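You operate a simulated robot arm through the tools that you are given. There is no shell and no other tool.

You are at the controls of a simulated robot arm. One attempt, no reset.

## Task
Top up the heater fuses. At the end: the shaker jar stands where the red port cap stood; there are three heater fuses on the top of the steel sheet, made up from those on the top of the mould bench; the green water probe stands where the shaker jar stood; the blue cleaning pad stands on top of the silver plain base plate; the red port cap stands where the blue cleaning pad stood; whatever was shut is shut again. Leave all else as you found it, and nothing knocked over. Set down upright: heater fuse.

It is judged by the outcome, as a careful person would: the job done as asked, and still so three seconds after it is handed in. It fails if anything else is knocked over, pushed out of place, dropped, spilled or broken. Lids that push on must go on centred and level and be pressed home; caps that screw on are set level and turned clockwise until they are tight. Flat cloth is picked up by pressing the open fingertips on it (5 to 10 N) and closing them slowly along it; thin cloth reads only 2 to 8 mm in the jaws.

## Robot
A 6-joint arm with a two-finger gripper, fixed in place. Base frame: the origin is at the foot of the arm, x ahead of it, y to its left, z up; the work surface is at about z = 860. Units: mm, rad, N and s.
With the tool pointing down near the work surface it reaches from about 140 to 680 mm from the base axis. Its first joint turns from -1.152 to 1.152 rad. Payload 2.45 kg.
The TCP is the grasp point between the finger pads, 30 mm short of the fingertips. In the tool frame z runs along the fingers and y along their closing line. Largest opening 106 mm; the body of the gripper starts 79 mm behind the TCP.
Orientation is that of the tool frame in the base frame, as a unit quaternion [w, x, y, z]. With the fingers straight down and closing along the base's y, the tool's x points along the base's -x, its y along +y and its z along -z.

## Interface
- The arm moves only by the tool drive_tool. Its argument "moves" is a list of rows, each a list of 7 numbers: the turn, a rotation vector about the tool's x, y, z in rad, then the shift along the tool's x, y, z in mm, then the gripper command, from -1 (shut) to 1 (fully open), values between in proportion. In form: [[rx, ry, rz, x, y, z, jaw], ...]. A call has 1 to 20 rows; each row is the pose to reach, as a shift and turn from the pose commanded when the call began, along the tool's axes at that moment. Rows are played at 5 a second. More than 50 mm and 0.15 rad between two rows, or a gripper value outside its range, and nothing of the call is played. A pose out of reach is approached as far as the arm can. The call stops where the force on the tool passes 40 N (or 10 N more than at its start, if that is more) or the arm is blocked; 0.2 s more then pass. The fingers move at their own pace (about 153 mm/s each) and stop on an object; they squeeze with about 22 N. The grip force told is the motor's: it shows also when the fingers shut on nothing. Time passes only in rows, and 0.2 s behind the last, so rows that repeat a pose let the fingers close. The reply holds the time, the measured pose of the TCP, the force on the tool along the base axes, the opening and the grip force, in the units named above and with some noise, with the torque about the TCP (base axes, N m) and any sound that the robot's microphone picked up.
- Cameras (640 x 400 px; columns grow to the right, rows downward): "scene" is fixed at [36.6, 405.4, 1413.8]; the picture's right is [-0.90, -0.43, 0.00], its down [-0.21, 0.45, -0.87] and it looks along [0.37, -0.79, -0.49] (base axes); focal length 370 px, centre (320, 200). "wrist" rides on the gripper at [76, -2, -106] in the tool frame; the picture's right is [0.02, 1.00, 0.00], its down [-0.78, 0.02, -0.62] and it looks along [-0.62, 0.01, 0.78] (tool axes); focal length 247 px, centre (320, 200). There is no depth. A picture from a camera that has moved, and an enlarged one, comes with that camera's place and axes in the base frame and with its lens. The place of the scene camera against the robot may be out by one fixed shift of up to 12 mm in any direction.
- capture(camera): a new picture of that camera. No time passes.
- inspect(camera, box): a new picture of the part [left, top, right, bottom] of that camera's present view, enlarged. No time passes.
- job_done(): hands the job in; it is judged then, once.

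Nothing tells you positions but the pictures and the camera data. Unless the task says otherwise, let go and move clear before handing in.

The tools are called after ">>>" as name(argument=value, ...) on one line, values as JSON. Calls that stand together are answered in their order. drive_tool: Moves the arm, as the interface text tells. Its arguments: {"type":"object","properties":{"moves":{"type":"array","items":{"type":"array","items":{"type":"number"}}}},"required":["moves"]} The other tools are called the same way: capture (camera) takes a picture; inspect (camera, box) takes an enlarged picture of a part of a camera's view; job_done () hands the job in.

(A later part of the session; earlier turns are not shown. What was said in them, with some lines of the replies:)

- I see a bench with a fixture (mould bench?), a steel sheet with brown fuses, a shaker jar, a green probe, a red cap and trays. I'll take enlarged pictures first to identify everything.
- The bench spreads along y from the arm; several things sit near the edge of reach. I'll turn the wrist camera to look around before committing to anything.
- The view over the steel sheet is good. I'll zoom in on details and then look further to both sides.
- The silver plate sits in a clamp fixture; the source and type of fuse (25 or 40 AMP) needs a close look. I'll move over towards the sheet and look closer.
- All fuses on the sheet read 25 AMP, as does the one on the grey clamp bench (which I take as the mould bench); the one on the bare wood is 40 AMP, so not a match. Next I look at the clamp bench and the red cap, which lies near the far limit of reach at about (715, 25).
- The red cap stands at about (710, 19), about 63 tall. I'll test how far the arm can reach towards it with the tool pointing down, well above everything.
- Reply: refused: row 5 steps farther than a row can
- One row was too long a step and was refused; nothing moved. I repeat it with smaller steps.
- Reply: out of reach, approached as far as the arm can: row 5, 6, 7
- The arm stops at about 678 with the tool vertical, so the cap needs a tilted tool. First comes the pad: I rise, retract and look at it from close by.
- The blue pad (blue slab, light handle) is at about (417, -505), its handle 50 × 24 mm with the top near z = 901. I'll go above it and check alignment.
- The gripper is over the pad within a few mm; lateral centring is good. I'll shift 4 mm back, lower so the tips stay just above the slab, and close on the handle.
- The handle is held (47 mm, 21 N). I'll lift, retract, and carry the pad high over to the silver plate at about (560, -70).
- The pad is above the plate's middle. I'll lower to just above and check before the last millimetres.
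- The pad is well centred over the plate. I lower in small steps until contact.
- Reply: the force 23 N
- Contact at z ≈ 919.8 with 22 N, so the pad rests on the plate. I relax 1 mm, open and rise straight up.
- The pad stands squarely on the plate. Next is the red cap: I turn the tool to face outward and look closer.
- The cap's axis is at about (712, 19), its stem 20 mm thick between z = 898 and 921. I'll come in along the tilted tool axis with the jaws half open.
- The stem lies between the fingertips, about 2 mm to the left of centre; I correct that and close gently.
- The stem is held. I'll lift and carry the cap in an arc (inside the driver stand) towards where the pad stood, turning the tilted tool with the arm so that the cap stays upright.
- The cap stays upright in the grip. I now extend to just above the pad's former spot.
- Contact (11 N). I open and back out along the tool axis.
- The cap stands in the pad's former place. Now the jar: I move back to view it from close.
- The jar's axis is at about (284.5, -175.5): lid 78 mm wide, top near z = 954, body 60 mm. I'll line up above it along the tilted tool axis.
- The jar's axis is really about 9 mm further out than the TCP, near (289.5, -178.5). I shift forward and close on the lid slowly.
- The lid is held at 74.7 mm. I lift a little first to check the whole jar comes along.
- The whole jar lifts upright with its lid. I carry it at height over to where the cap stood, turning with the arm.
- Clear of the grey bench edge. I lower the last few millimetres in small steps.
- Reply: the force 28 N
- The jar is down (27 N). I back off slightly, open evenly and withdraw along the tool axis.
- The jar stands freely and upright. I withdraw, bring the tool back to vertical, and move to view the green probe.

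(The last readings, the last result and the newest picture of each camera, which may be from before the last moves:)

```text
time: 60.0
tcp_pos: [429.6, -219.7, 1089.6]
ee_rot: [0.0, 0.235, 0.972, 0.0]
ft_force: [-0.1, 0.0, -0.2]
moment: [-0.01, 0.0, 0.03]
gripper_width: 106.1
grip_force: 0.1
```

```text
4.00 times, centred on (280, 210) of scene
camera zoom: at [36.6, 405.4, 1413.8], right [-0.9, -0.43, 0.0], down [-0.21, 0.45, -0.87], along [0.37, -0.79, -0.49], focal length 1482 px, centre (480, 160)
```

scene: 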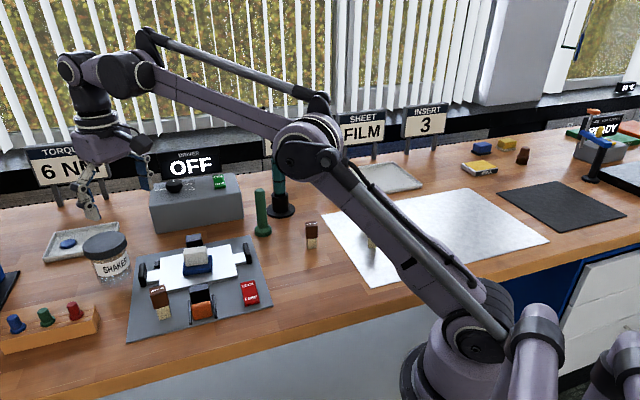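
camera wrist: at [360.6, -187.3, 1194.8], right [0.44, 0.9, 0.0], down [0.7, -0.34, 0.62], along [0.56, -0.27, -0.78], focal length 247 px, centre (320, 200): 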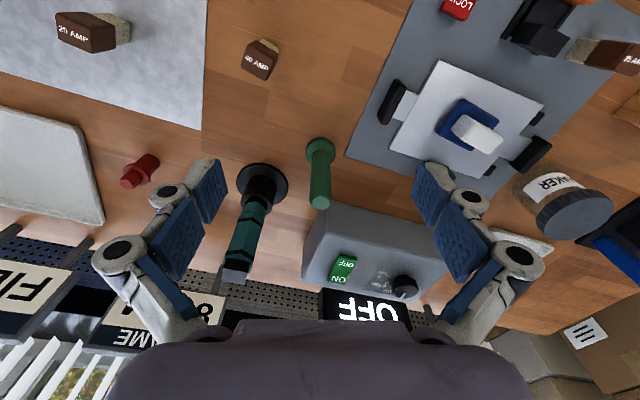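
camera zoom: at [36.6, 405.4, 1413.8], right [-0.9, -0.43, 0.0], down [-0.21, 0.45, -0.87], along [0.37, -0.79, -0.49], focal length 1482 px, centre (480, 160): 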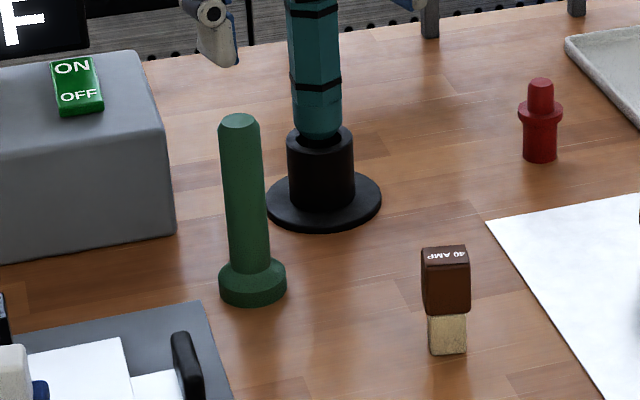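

The probe stands at about (514.5, -263.5), 124 tall with a 25 mm stem. I go above it and check the alignment.

>>> drive_tool(moves=[[0, 0, 0, -35, 0, 10, 1], [0, 0, 0, -70, 0, 25, 0.5], [0, 0, 0, -95.5, 0.5, 42, 0.2], [0, 0, 0, -95.5, 0.5, 42, 0.1]])

>>> capture(camera="wrist")

>>> inspect(camera="wrist", box=[220, 20, 420, 240])

>>> inspect(camera="scene", box=[210, 120, 330, 260])

```text
time: 61.0
tcp_pos: [515.2, -264.3, 1045.9]
ee_rot: [0.0, 0.235, 0.972, 0.001]
ft_force: [0.7, 0.0, -0.3]
moment: [0.0, 0.0, 0.02]
gripper_width: 58.3
grip_force: 0.1
```

```text
taken
camera wrist: at [445.5, -231.0, 1152.4], right [0.44, 0.9, 0.0], down [0.7, -0.34, 0.62], along [0.56, -0.27, -0.78], focal length 247 px, centre (320, 200)
```

wrist: 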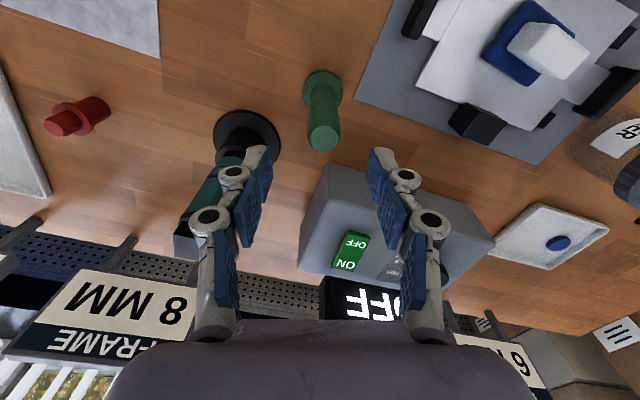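

```text
1.82 times, centred on (320, 130) of wrist
camera zoom: at [445.5, -231.0, 1152.4], right [0.44, 0.9, 0.0], down [0.7, -0.34, 0.62], along [0.56, -0.27, -0.78], focal length 449 px, centre (320, 327)
```

zoom: 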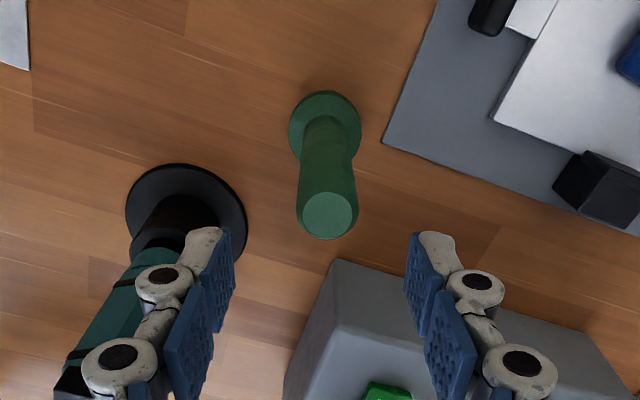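

```text
2.86 times, centred on (270, 190) of scene
camera zoom: at [36.6, 405.4, 1413.8], right [-0.9, -0.43, 0.0], down [-0.21, 0.45, -0.87], along [0.37, -0.79, -0.49], focal length 1058 px, centre (463, 229)
```

zoom: 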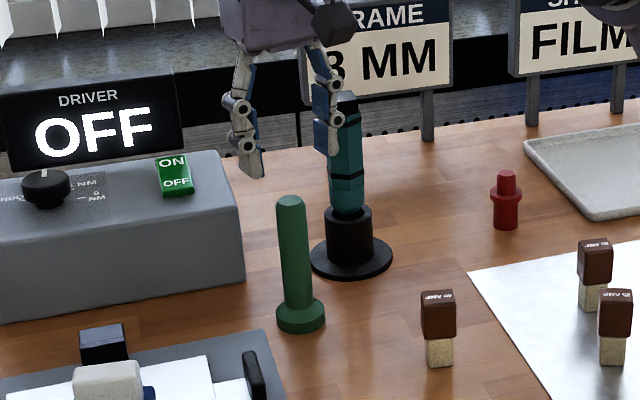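

Alignment is good. I descend around the stem and close.

>>> drive_tool(moves=[[0, 0, 0, 0, 1, 35, 0.1], [0, 0, 0, 0, 1, 70, 0.1], [0, 0, 0, 0, 1, 100, 0.1], [0, 0, 0, 0, 1, 111, 0.1], [0, 0, 0, 0, 1, 111, -0.1], [0, 0, 0, 0, 1, 111, -0.35], [0, 0, 0, 0, 1, 111, -1], [0, 0, 0, 0, 1, 111, -1], [0, 0, 0, 0, 1, 111, -1]])

>>> capture(camera="wrist")

>>> inspect(camera="scene", box=[210, 120, 330, 260])

```text
time: 63.0
tcp_pos: [513.2, -264.0, 937.3]
ee_rot: [0.0, 0.235, 0.972, 0.0]
ft_force: [-1.2, 0.5, 0.2]
moment: [-0.02, -0.03, 0.02]
gripper_width: 25.0
grip_force: 22.0
```

```text
taken
camera wrist: at [446.3, -230.1, 1041.9], right [0.44, 0.9, 0.0], down [0.7, -0.34, 0.62], along [0.56, -0.27, -0.78], focal length 247 px, centre (320, 200)
```

wrist: 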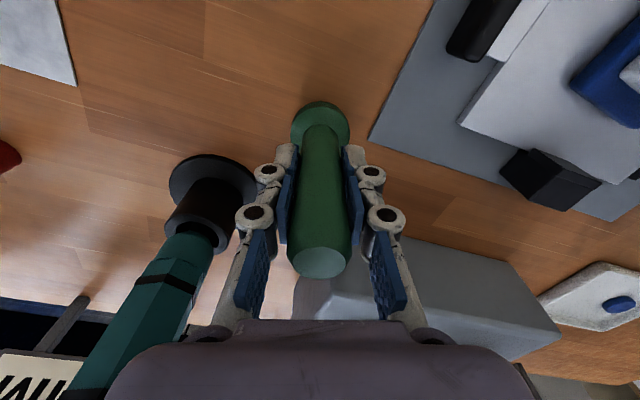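

```text
2.86 times, centred on (270, 190) of scene
camera zoom: at [36.6, 405.4, 1413.8], right [-0.9, -0.43, 0.0], down [-0.21, 0.45, -0.87], along [0.37, -0.79, -0.49], focal length 1058 px, centre (463, 229)
```

zoom: 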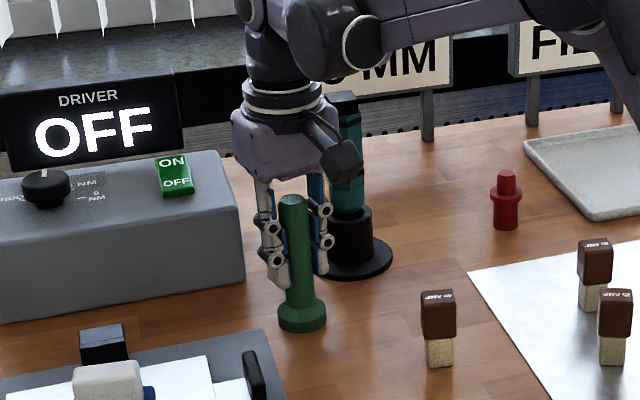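

>>> drive_tool(moves=[[0, 0, 0, 0, 0, -10, -1], [0, 0, 0, 0, 0, -45, -1], [0, 0, 0, 0, 0, -90, -1], [0, 0, 0, 30, -3.3, -98, -1], [0, 0, 0, 70, -7.7, -98, -1], [0, 0, 0, 112, -12.4, -98, -1], [0, 0, 0, 154, -17, -98, -1], [0, 0, 0, 196, -21.7, -98, -1], [0, 0, 0, 238, -26.3, -98, -1], [0, 0, 0, 238, -26.3, -98, -1], [0, 0, 0, 238, -26.3, -60, -1], [0, 0, 0, 238, -26.3, -60, -1]])

>>> capture(camera="wrist")

>>> capture(camera="scene")

```text
time: 65.6
tcp_pos: [293.1, -176.8, 998.6]
ee_rot: [0.0, 0.235, 0.972, 0.0]
ft_force: [-0.3, -0.3, -1.1]
moment: [0.01, 0.0, -0.02]
gripper_width: 24.8
grip_force: 22.4
```

```text
taken
camera wrist: at [222.9, -144.4, 1103.1], right [0.44, 0.9, 0.0], down [0.7, -0.34, 0.62], along [0.56, -0.27, -0.78], focal length 247 px, centre (320, 200)
```

wrist: 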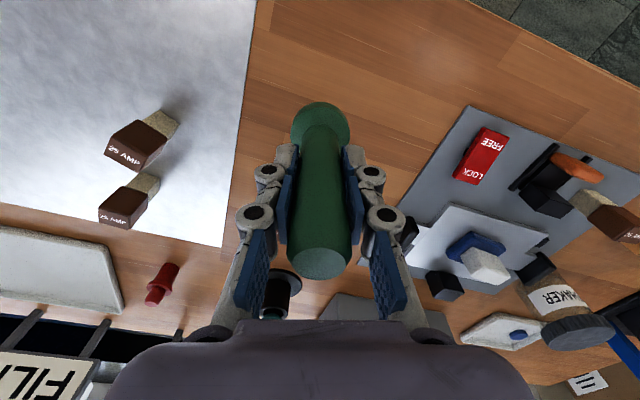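

```text
taken
```

scene: 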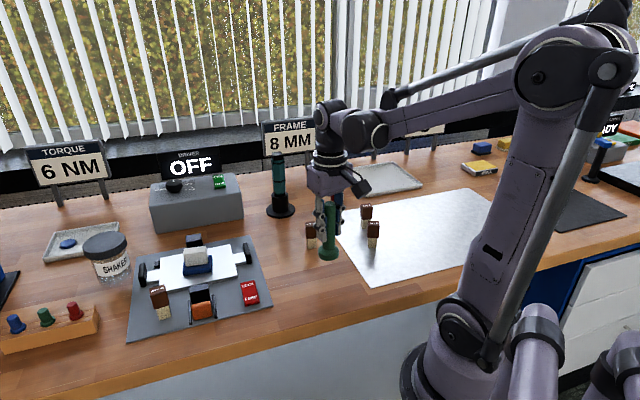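

>>> drive_tool(moves=[[0, 0, 0, 1.5, -2, 25, -1], [0, 0, 0, 1.5, -2, 45, -1], [0, 0, 0, 1.5, -2, 57, -1], [0, 0, 0, 1.5, -2, 57, -1]])

>>> drive_tool(moves=[[0, 0, 0, 0, 0, 2, -1], [0, 0, 0, 0, 0, 2, -1]])

>>> capture(camera="wrist")

```text
time: 66.6
tcp_pos: [289.2, -178.8, 939.6]
ee_rot: [0.001, 0.235, 0.972, 0.0]
ft_force: [-0.1, 0.6, -0.8]
moment: [-0.01, -0.01, -0.02]
gripper_width: 24.7
grip_force: 21.9
```

```text
time: 67.2
tcp_pos: [289.3, -178.9, 937.2]
ee_rot: [0.0, 0.235, 0.972, 0.0]
ft_force: [0.4, -0.2, -2.0]
moment: [0.0, 0.04, -0.01]
gripper_width: 24.8
grip_force: 21.9
```

```text
taken
camera wrist: at [221.0, -145.7, 1043.1], right [0.44, 0.9, 0.0], down [0.7, -0.34, 0.62], along [0.56, -0.27, -0.78], focal length 247 px, centre (320, 200)
```

wrist: 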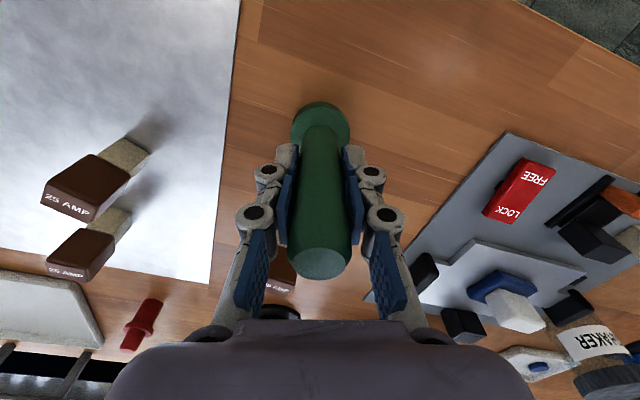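

>>> drive_tool(moves=[[0, 0, 0, 0, 0, 1.2, -1], [0, 0, 0, 0, 0, 1.2, -1]])

>>> drive_tool(moves=[[0, 0, 0, 0, 0, 1, -1], [0, 0, 0, 0, 0, 1, -1]])

```text
time: 67.8
tcp_pos: [289.2, -177.5, 936.8]
ee_rot: [0.0, 0.235, 0.972, 0.001]
ft_force: [0.1, 0.6, -0.5]
moment: [0.0, 0.0, -0.01]
gripper_width: 25.0
grip_force: 22.0
```

```text
time: 68.4
tcp_pos: [289.1, -178.5, 936.2]
ee_rot: [0.0, 0.236, 0.972, 0.001]
ft_force: [0.1, 0.9, 14.8]
moment: [0.03, -0.04, -0.01]
gripper_width: 25.0
grip_force: 22.0
```

Contact. I release and rise straight up.

>>> drive_tool(moves=[[0, 0, 0, 0, 0, -0.7, -1], [0, 0, 0, 0, 0, -0.7, -0.4], [0, 0, 0, 0, 0, -0.7, -0.1], [0, 0, 0, 0, 0, -0.7, 0.1], [0, 0, 0, 0, 0, -25, 0.1], [0, 0, 0, 0, 0, -65, 0.1], [0, 0, 0, 0, 0, -110, 0.1], [0, 0, 0, 0, 0, -150, 0.5], [0, 0, 0, 0, 0, -150, 0.5]])

>>> capture(camera="wrist")

>>> capture(camera="scene")

```text
time: 70.4
tcp_pos: [289.6, -178.4, 1087.4]
ee_rot: [0.0, 0.234, 0.972, -0.001]
ft_force: [-0.3, 0.2, 0.4]
moment: [-0.01, 0.01, -0.02]
gripper_width: 79.6
grip_force: 0.0
```

```text
taken
camera wrist: at [220.0, -145.5, 1192.0], right [0.44, 0.9, 0.0], down [0.7, -0.34, 0.62], along [0.56, -0.27, -0.78], focal length 247 px, centre (320, 200)
```

wrist: 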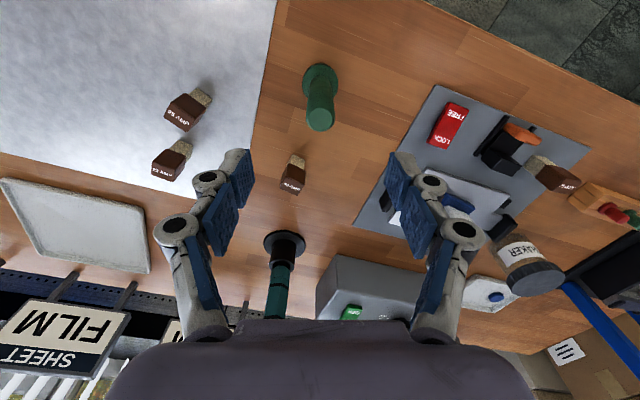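

```text
taken
```

scene: 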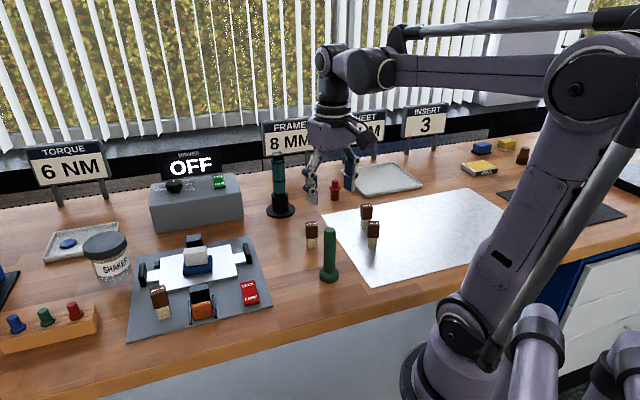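

The probe stands in the jar's old place. Next I look closely at the 25 AMP fuse on the grey clamp bench.

>>> drive_tool(moves=[[0, 0, -0.068, -2, 39, 0, 0.5], [0, 0, -0.136, -5, 79, 0, 0.5], [0, 0, -0.203, -7, 118, 5, 0.5], [0, 0, -0.271, -9, 158, 15, 0.5], [0, 0, -0.339, -11, 197, 30, 0.5], [0, 0, -0.407, -14, 237, 45, 0.5], [0, 0, -0.4745, -16, 276, 60, 0.5], [0, 0, -0.4745, -16, 276, 60, 0.5]])

>>> capture(camera="wrist")

>>> inspect(camera="wrist", box=[240, 70, 400, 200])

>>> inspect(camera="scene", box=[130, 260, 220, 340])

```text
time: 72.2
tcp_pos: [429.1, 58.7, 1025.4]
ee_rot: [0.001, 0.0, 1.0, 0.0]
ft_force: [0.0, -1.0, -0.3]
moment: [0.01, 0.02, -0.02]
gripper_width: 79.4
grip_force: 0.1
```

```text
taken
camera wrist: at [352.9, 56.2, 1131.0], right [-0.02, 1.0, 0.0], down [0.78, 0.02, 0.62], along [0.62, 0.01, -0.78], focal length 247 px, centre (320, 200)
```

wrist: 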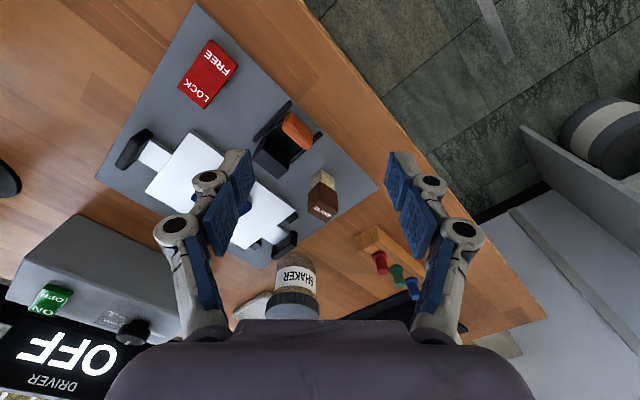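

```text
3.08 times, centred on (320, 135) of wrist
camera zoom: at [352.9, 56.2, 1131.0], right [-0.02, 1.0, 0.0], down [0.78, 0.02, 0.62], along [0.62, 0.01, -0.78], focal length 760 px, centre (320, 400)
```

zoom: 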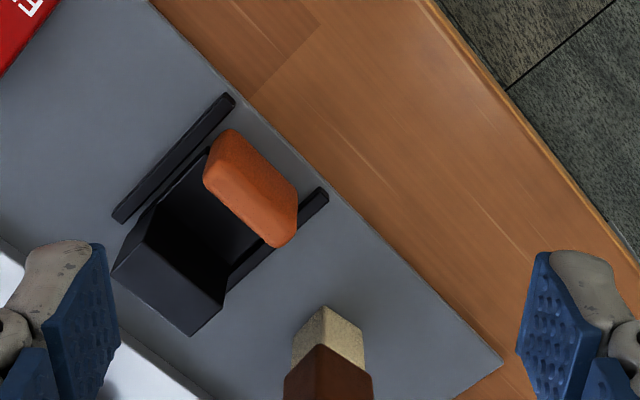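

```text
5.00 times, centred on (175, 300) of scene
camera zoom: at [36.6, 405.4, 1413.8], right [-0.9, -0.43, 0.0], down [-0.21, 0.45, -0.87], along [0.37, -0.79, -0.49], focal length 1852 px, centre (1045, -300)
```

zoom: 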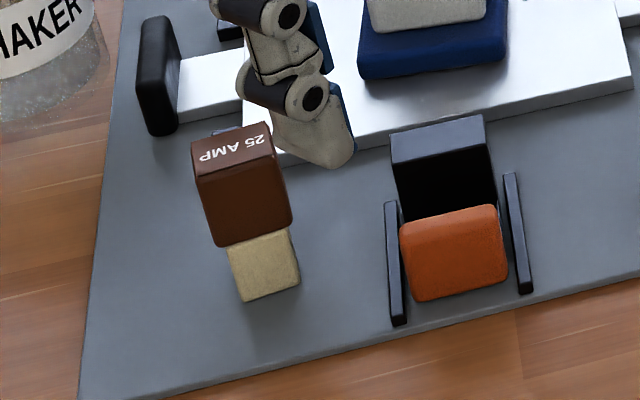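

>>> inspect(camera="wrist", box=[270, 150, 370, 240])

```text
4.44 times, centred on (320, 195) of wrist
camera zoom: at [352.9, 56.2, 1131.0], right [-0.02, 1.0, 0.0], down [0.78, 0.02, 0.62], along [0.62, 0.01, -0.78], focal length 1098 px, centre (320, 222)
```

zoom: 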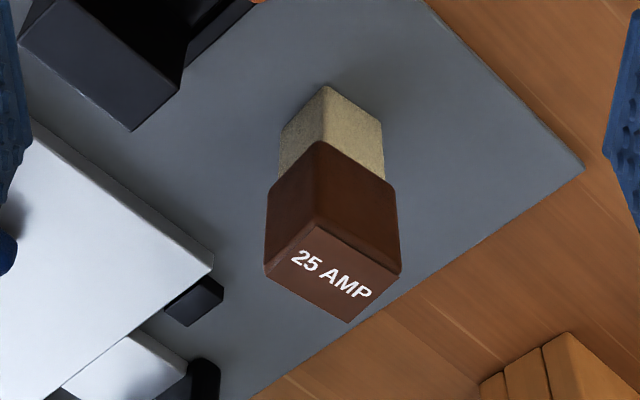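

The fuse is at about (529.6, 62.5), top near z = 929, its sides turned about 52°/-38°. I go above it with the jaws aligned to its faces and check.

>>> drive_tool(moves=[[0, 0, 0.133, -20, 1, 0, 0.3], [0, 0, 0.266, -40, 2, 5, 0.1], [0, 0, 0.4, -60, 2.5, 10, 0], [0, 0, 0.533, -80, 3, 15, -0.1], [0, 0, 0.663, -100.5, 3.8, 22, -0.15], [0, 0, 0.663, -100.5, 3.8, 22, -0.15]])

>>> capture(camera="wrist")

>>> inspect(camera="wrist", box=[220, 20, 420, 220])

>>> inspect(camera="scene", box=[120, 220, 240, 340])

```text
time: 73.6
tcp_pos: [529.9, 62.9, 1003.8]
ee_rot: [0.0, 0.326, 0.945, 0.0]
ft_force: [-0.5, 0.4, -0.6]
moment: [-0.02, -0.01, 0.02]
gripper_width: 45.0
grip_force: 0.0
```

```text
taken
camera wrist: at [469.2, 108.4, 1109.5], right [0.6, 0.8, 0.0], down [0.63, -0.47, 0.62], along [0.5, -0.37, -0.78], focal length 247 px, centre (320, 200)
```

wrist: 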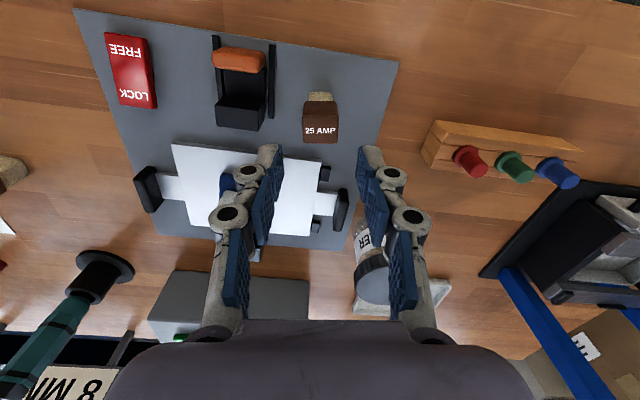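

```text
2.00 times, centred on (320, 120) of wrist
camera zoom: at [469.2, 108.4, 1109.5], right [0.6, 0.8, 0.0], down [0.63, -0.47, 0.62], along [0.5, -0.37, -0.78], focal length 494 px, centre (320, 360)
```

zoom: 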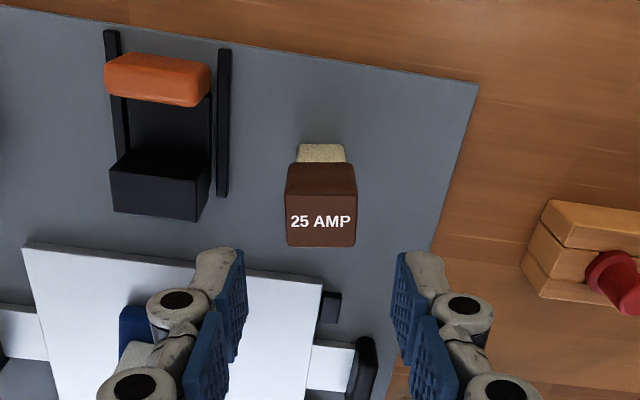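

```text
3.33 times, centred on (180, 280) of scene
camera zoom: at [36.6, 405.4, 1413.8], right [-0.9, -0.43, 0.0], down [-0.21, 0.45, -0.87], along [0.37, -0.79, -0.49], focal length 1235 px, centre (787, -67)
```

zoom: 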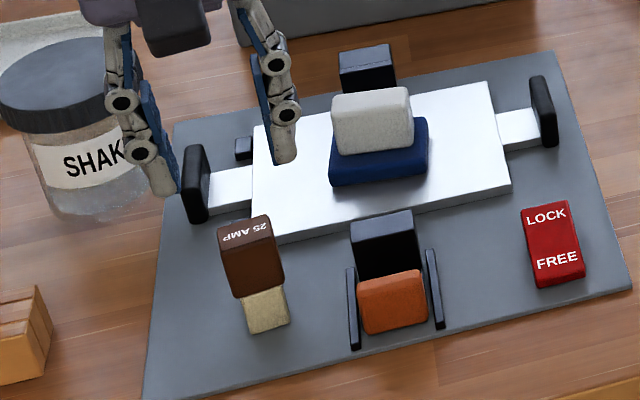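

Aligned within a millimetre. I descend and grip the fuse's brown cap.

>>> drive_tool(moves=[[0, 0, 0, 0.5, 0, 35, -0.15], [0, 0, 0, 0.5, 0, 65, -0.15], [0, 0, 0, 0.5, 0, 85, -0.15], [0, 0, 0, 0.5, 0, 92, -0.15], [0, 0, 0, 0.5, 0, 92, -0.3], [0, 0, 0, 0.5, 0, 92, -0.45], [0, 0, 0, 0.5, 0, 92, -1], [0, 0, 0, 0.5, 0, 92, -1], [0, 0, 0, 0.5, 0, 92, -1]])

>>> capture(camera="wrist")

>>> inspect(camera="scene", box=[120, 220, 240, 340])

```text
time: 75.6
tcp_pos: [530.0, 63.9, 912.8]
ee_rot: [0.0, 0.325, 0.946, 0.001]
ft_force: [0.3, -0.6, -0.2]
moment: [-0.01, 0.01, 0.02]
gripper_width: 26.3
grip_force: 22.2
```

```text
taken
camera wrist: at [468.3, 109.2, 1017.6], right [0.6, 0.8, 0.0], down [0.63, -0.47, 0.62], along [0.5, -0.37, -0.78], focal length 247 px, centre (320, 200)
```

wrist: 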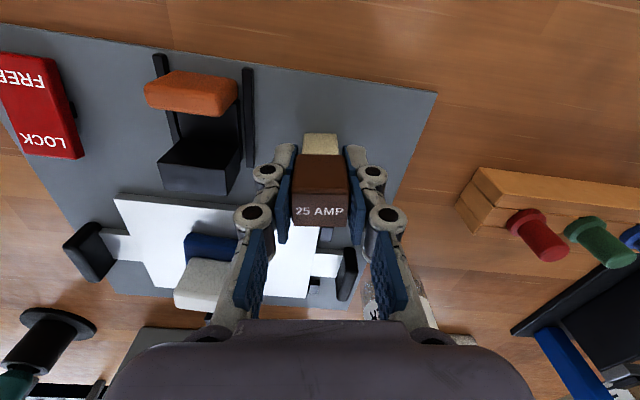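

```text
3.33 times, centred on (180, 280) of scene
camera zoom: at [36.6, 405.4, 1413.8], right [-0.9, -0.43, 0.0], down [-0.21, 0.45, -0.87], along [0.37, -0.79, -0.49], focal length 1235 px, centre (787, -67)
```

zoom: 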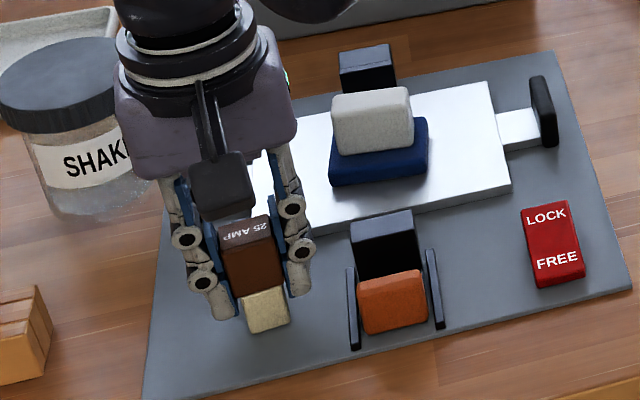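

The fuse is held. I lift it and carry it around the probe to a free spot on the sheet near (190, -260).

>>> drive_tool(moves=[[0, 0, 0, 0, 0, -10, -1], [0, 0, 0, 0, 0, -55, -1], [0, 0, 0, 0, 0, -100, -1], [0, 0, 0, 5, -13, -140, -1], [0, 0, 0, 12, -32, -175, -1], [0, 0, 0, 26, -70, -178, -1], [0, 0, 0, 40, -107.5, -178, -1], [0, 0, 0, 54, -145, -178, -1], [0, 0, 0, 67.6, -183, -178, -1], [0, 0, 0, 81.5, -220.8, -178, -1], [0, 0, 0, 88.7, -264.4, -178, -1], [0, 0, 0, 95.9, -308, -178, -1], [0, 0, 0, 103, -351.7, -178, -1], [0, 0, 0, 110.2, -395.3, -178, -1], [0, 0, 0, 89.5, -430, -178, -1], [0, 0, 0, 68.9, -464.6, -178, -1], [0, 0, 0, 68.9, -464.6, -178, -1]])

>>> capture(camera="wrist")

>>> capture(camera="scene")

```text
time: 79.2
tcp_pos: [189.4, -260.6, 1090.1]
ee_rot: [0.0, 0.325, 0.946, 0.001]
ft_force: [0.3, 0.0, -0.7]
moment: [0.03, 0.02, -0.01]
gripper_width: 26.3
grip_force: 21.8
```

```text
taken
camera wrist: at [128.0, -216.0, 1195.1], right [0.6, 0.8, 0.0], down [0.63, -0.47, 0.62], along [0.5, -0.37, -0.78], focal length 247 px, centre (320, 200)
```

wrist: 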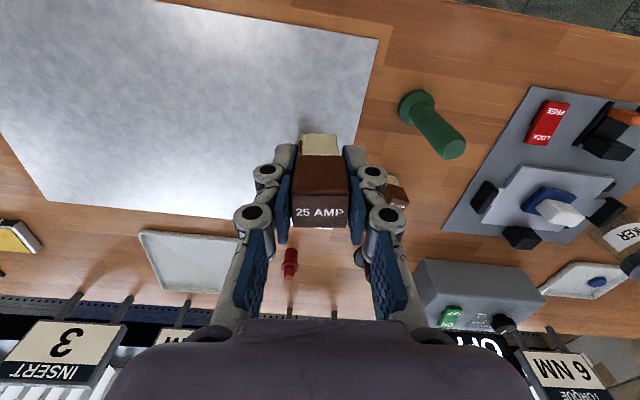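

```text
taken
```

scene: 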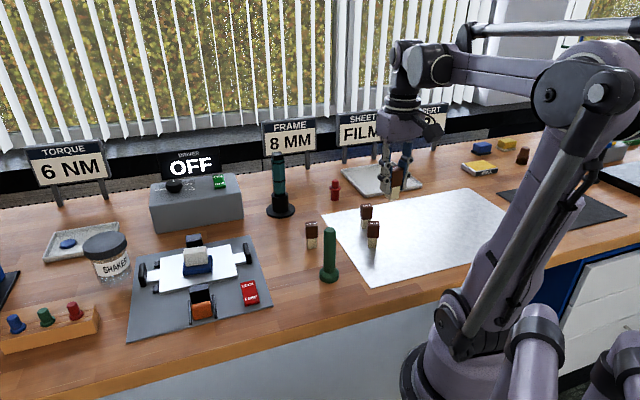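

>>> drive_tool(moves=[[0, 0, 0, 0, 0, 45, -1], [0, 0, 0, 0, 0, 90, -1], [0, 0, 0, 0, 0, 130, -1], [0, 0, 0, 0, 0, 150, -1], [0, 0, 0, 0, 0, 150, -1]])

>>> capture(camera="wrist")

>>> inspect(camera="scene", box=[300, 160, 460, 300])

```text
time: 80.4
tcp_pos: [189.0, -259.9, 938.9]
ee_rot: [0.0, 0.326, 0.945, 0.0]
ft_force: [0.7, 0.0, -0.5]
moment: [-0.01, 0.01, 0.02]
gripper_width: 26.3
grip_force: 22.0
```

```text
taken
camera wrist: at [128.6, -214.6, 1044.3], right [0.6, 0.8, 0.0], down [0.63, -0.47, 0.62], along [0.5, -0.37, -0.78], focal length 247 px, centre (320, 200)
```

wrist: 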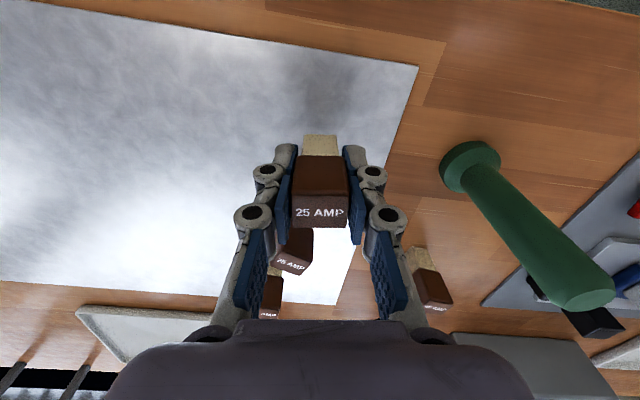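

```text
2.86 times, centred on (380, 230) of scene
camera zoom: at [36.6, 405.4, 1413.8], right [-0.9, -0.43, 0.0], down [-0.21, 0.45, -0.87], along [0.37, -0.79, -0.49], focal length 1058 px, centre (149, 114)
```

zoom: 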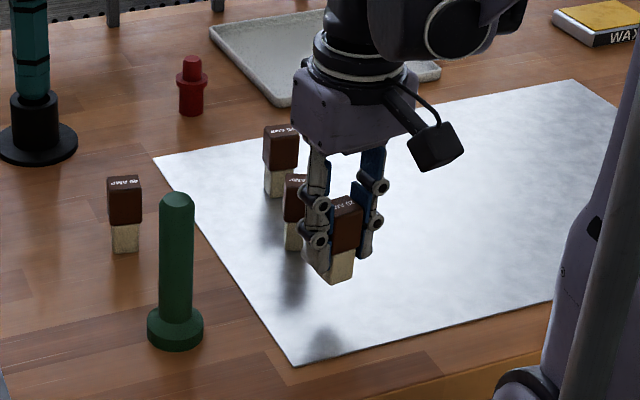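

>>> drive_tool(moves=[[0, 0, 0, 0, 0, 12, -1], [0, 0, 0, 0, 0, 22, -1], [0, 0, 0, 0, 0, 25, -1], [0, 0, 0, 0, 0, 25, -1]])

>>> drive_tool(moves=[[0, 0, 0, 0, 0, 2, -1], [0, 0, 0, 0, 0, 2, -1]])

>>> drive_tool(moves=[[0, 0, 0, 0, 0, 1.5, -1], [0, 0, 0, 0, 0, 1.5, -1]])

>>> inspect(camera="scene", box=[340, 200, 440, 290])

```text
time: 81.4
tcp_pos: [188.7, -260.5, 915.2]
ee_rot: [0.001, 0.326, 0.945, 0.001]
ft_force: [-0.1, -0.1, -1.2]
moment: [-0.02, -0.02, 0.01]
gripper_width: 26.3
grip_force: 22.0
```

```text
time: 82.0
tcp_pos: [188.9, -259.8, 912.1]
ee_rot: [0.001, 0.326, 0.946, 0.001]
ft_force: [-0.6, 0.5, -0.8]
moment: [0.05, -0.02, 0.0]
gripper_width: 26.4
grip_force: 21.9
```

```text
time: 82.6
tcp_pos: [189.3, -258.8, 911.7]
ee_rot: [0.001, 0.324, 0.946, 0.0]
ft_force: [-0.4, -0.4, -0.4]
moment: [0.03, -0.01, 0.0]
gripper_width: 26.4
grip_force: 21.8
```

```text
4.44 times, centred on (390, 245) of scene
camera zoom: at [36.6, 405.4, 1413.8], right [-0.9, -0.43, 0.0], down [-0.21, 0.45, -0.87], along [0.37, -0.79, -0.49], focal length 1647 px, centre (9, 0)
```

zoom: 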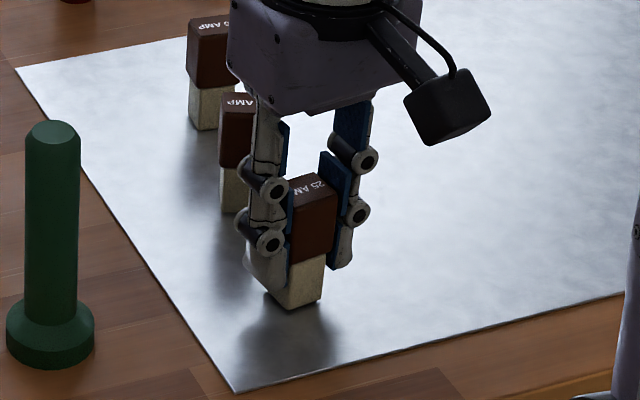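

>>> drive_tool(moves=[[0, 0, 0, 0, 0, 1.5, -1], [0, 0, 0, 0, 0, 1.5, -1]])

>>> drive_tool(moves=[[0, 0, 0, 0, 0, 1.2, -1], [0, 0, 0, 0, 0, 1.2, -1]])

```text
time: 83.2
tcp_pos: [190.9, -260.7, 910.0]
ee_rot: [0.001, 0.325, 0.946, 0.001]
ft_force: [-1.2, 0.6, 13.4]
moment: [0.01, 0.03, -0.01]
gripper_width: 26.5
grip_force: 21.5
```

```text
time: 83.8
tcp_pos: [189.7, -260.3, 909.2]
ee_rot: [0.001, 0.326, 0.945, 0.0]
ft_force: [-1.9, -0.3, 14.6]
moment: [-0.04, -0.01, 0.01]
gripper_width: 26.3
grip_force: 21.6
```

Contact on the sheet. I release and rise.

>>> drive_tool(moves=[[0, 0, 0, 0, 0, -0.6, -1], [0, 0, 0, 0, 0, -0.6, -0.4], [0, 0, 0, 0, 0, -0.6, -0.2], [0, 0, 0, 0, 0, -0.6, -0.1], [0, 0, 0, 0, 0, -20, -0.1], [0, 0, 0, 0, 0, -60, -0.1], [0, 0, 0, 0, 0, -100, 0], [0, 0, 0, 0, 0, -145, 0.5], [0, 0, 0, 0, 0, -180, 1], [0, 0, 0, 0, 0, -180, 1]])

>>> capture(camera="wrist")

>>> capture(camera="scene")

```text
time: 86.0
tcp_pos: [190.5, -261.2, 1089.2]
ee_rot: [0.0, 0.326, 0.945, 0.0]
ft_force: [-0.6, 0.1, -0.3]
moment: [-0.02, 0.01, -0.01]
gripper_width: 106.0
grip_force: 0.1
```

```text
taken
camera wrist: at [128.9, -215.2, 1194.5], right [0.6, 0.8, 0.0], down [0.63, -0.47, 0.62], along [0.5, -0.37, -0.78], focal length 247 px, centre (320, 200)
```

wrist: 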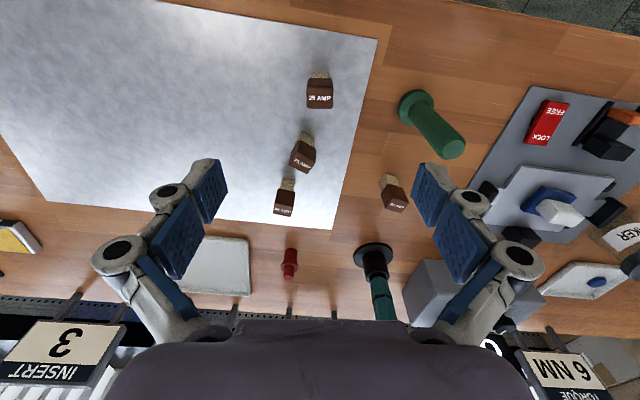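

```text
taken
```

scene: 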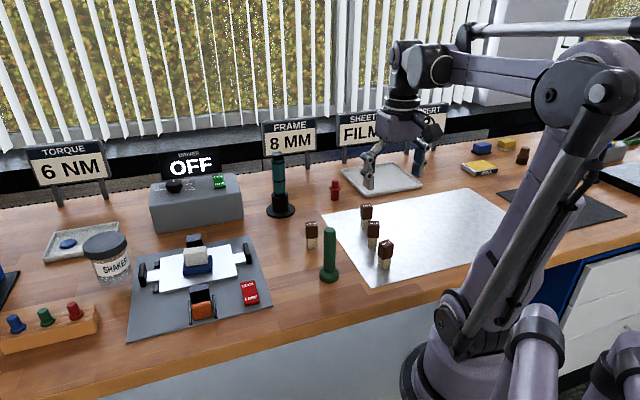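

All five changes look made. I compare final positions against the originals in the scene view before handing in.

>>> inspect(camera="scene", box=[290, 220, 370, 300])

>>> inspect(camera="scene", box=[315, 172, 360, 212])

>>> inspect(camera="scene", box=[80, 230, 160, 300])

>>> inspect(camera="scene", box=[120, 225, 280, 345])

>>> inspect(camera="scene", box=[340, 190, 420, 290])

```text
5.00 times, centred on (330, 260) of scene
camera zoom: at [36.6, 405.4, 1413.8], right [-0.9, -0.43, 0.0], down [-0.21, 0.45, -0.87], along [0.37, -0.79, -0.49], focal length 1852 px, centre (270, -100)
```

zoom: 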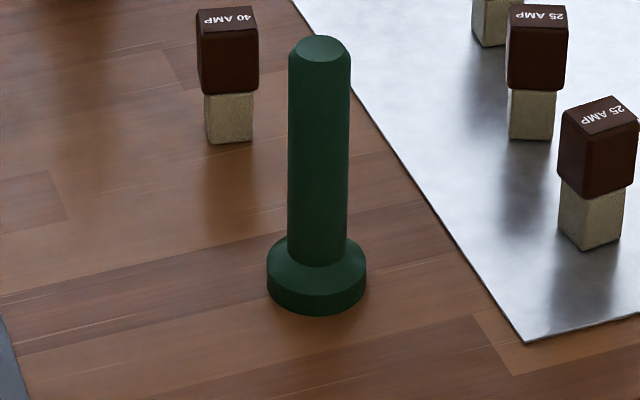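

```text
10.00 times, centred on (338, 192) of scene
camera zoom: at [36.6, 405.4, 1413.8], right [-0.9, -0.43, 0.0], down [-0.21, 0.45, -0.87], along [0.37, -0.79, -0.49], focal length 3705 px, centre (145, 280)
```

zoom: 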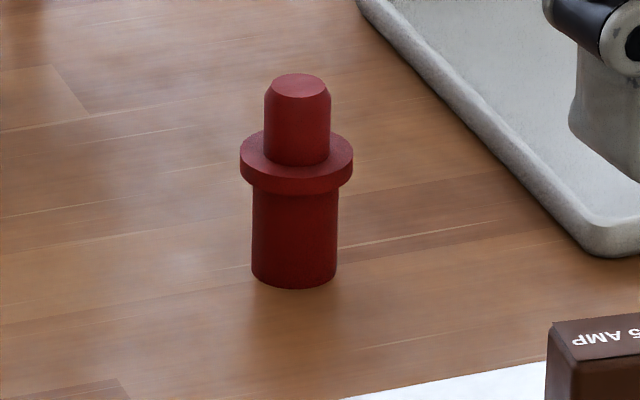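

```text
5.71 times, centred on (120, 265) of scene
camera zoom: at [36.6, 405.4, 1413.8], right [-0.9, -0.43, 0.0], down [-0.21, 0.45, -0.87], along [0.37, -0.79, -0.49], focal length 2117 px, centre (1463, -171)
```

zoom: 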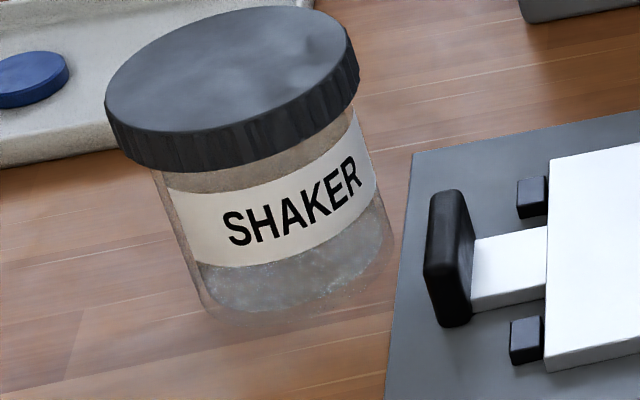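

```text
3.33 times, centred on (200, 285) of scene
camera zoom: at [36.6, 405.4, 1413.8], right [-0.9, -0.43, 0.0], down [-0.21, 0.45, -0.87], along [0.37, -0.79, -0.49], focal length 1235 px, centre (720, -83)
```

zoom: 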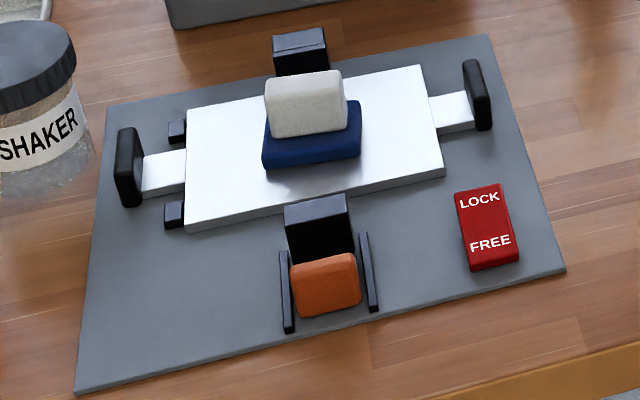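

```text
4.00 times, centred on (380, 240) of scene
camera zoom: at [36.6, 405.4, 1413.8], right [-0.9, -0.43, 0.0], down [-0.21, 0.45, -0.87], along [0.37, -0.79, -0.49], focal length 1482 px, centre (80, 40)
```

zoom: 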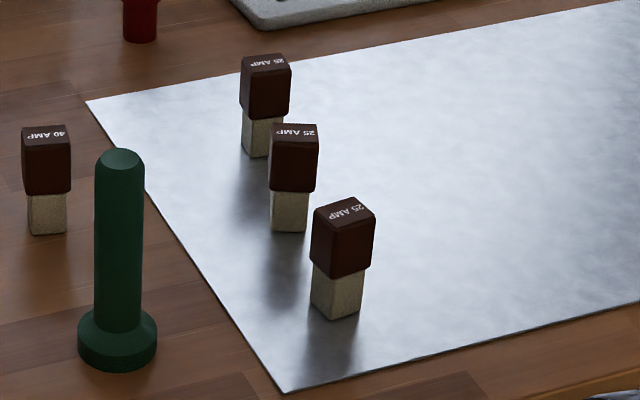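

Everything is in place. The jar is where the cap stood, the cap where the pad stood, the pad on the silver plate and the probe where the jar stood. Three upright 25 AMP fuses are on the sheet and nothing else has moved. The gripper is clear and open, so I hand the job in.

>>> job_done()

```text
The job is handed in.
```

I finished the job and handed it in. The last pictures show every item where you asked and nothing knocked over. No verdict has come back yet.

- **Shaker jar:** it stands where the red port cap stood, about 3 mm off so that it clears the edge of the grey clamp bench.
- **Red port cap:** it stands where the blue cleaning pad stood.
- **Blue cleaning pad:** it rests on the middle of the silver plate in the clamp bench.
- **Green water probe:** it stands where the shaker jar stood.
- **Heater fuses:** three 25 AMP fuses now stand upright on the steel sheet.

Two of these were my reading of the task:

- **Mould bench and fuse rating:** I took the grey clamp bench as the mould bench. I moved its 25 AMP fuse because both fuses already on the sheet read 25 AMP, and left the 40 AMP fuse on the bare wood.
- **Silver base plate:** I took the plate held in that same clamp bench to be the silver plain base plate.

I opened nothing, so nothing needed shutting again. I lifted the jar by its lid, and the lid stayed on.
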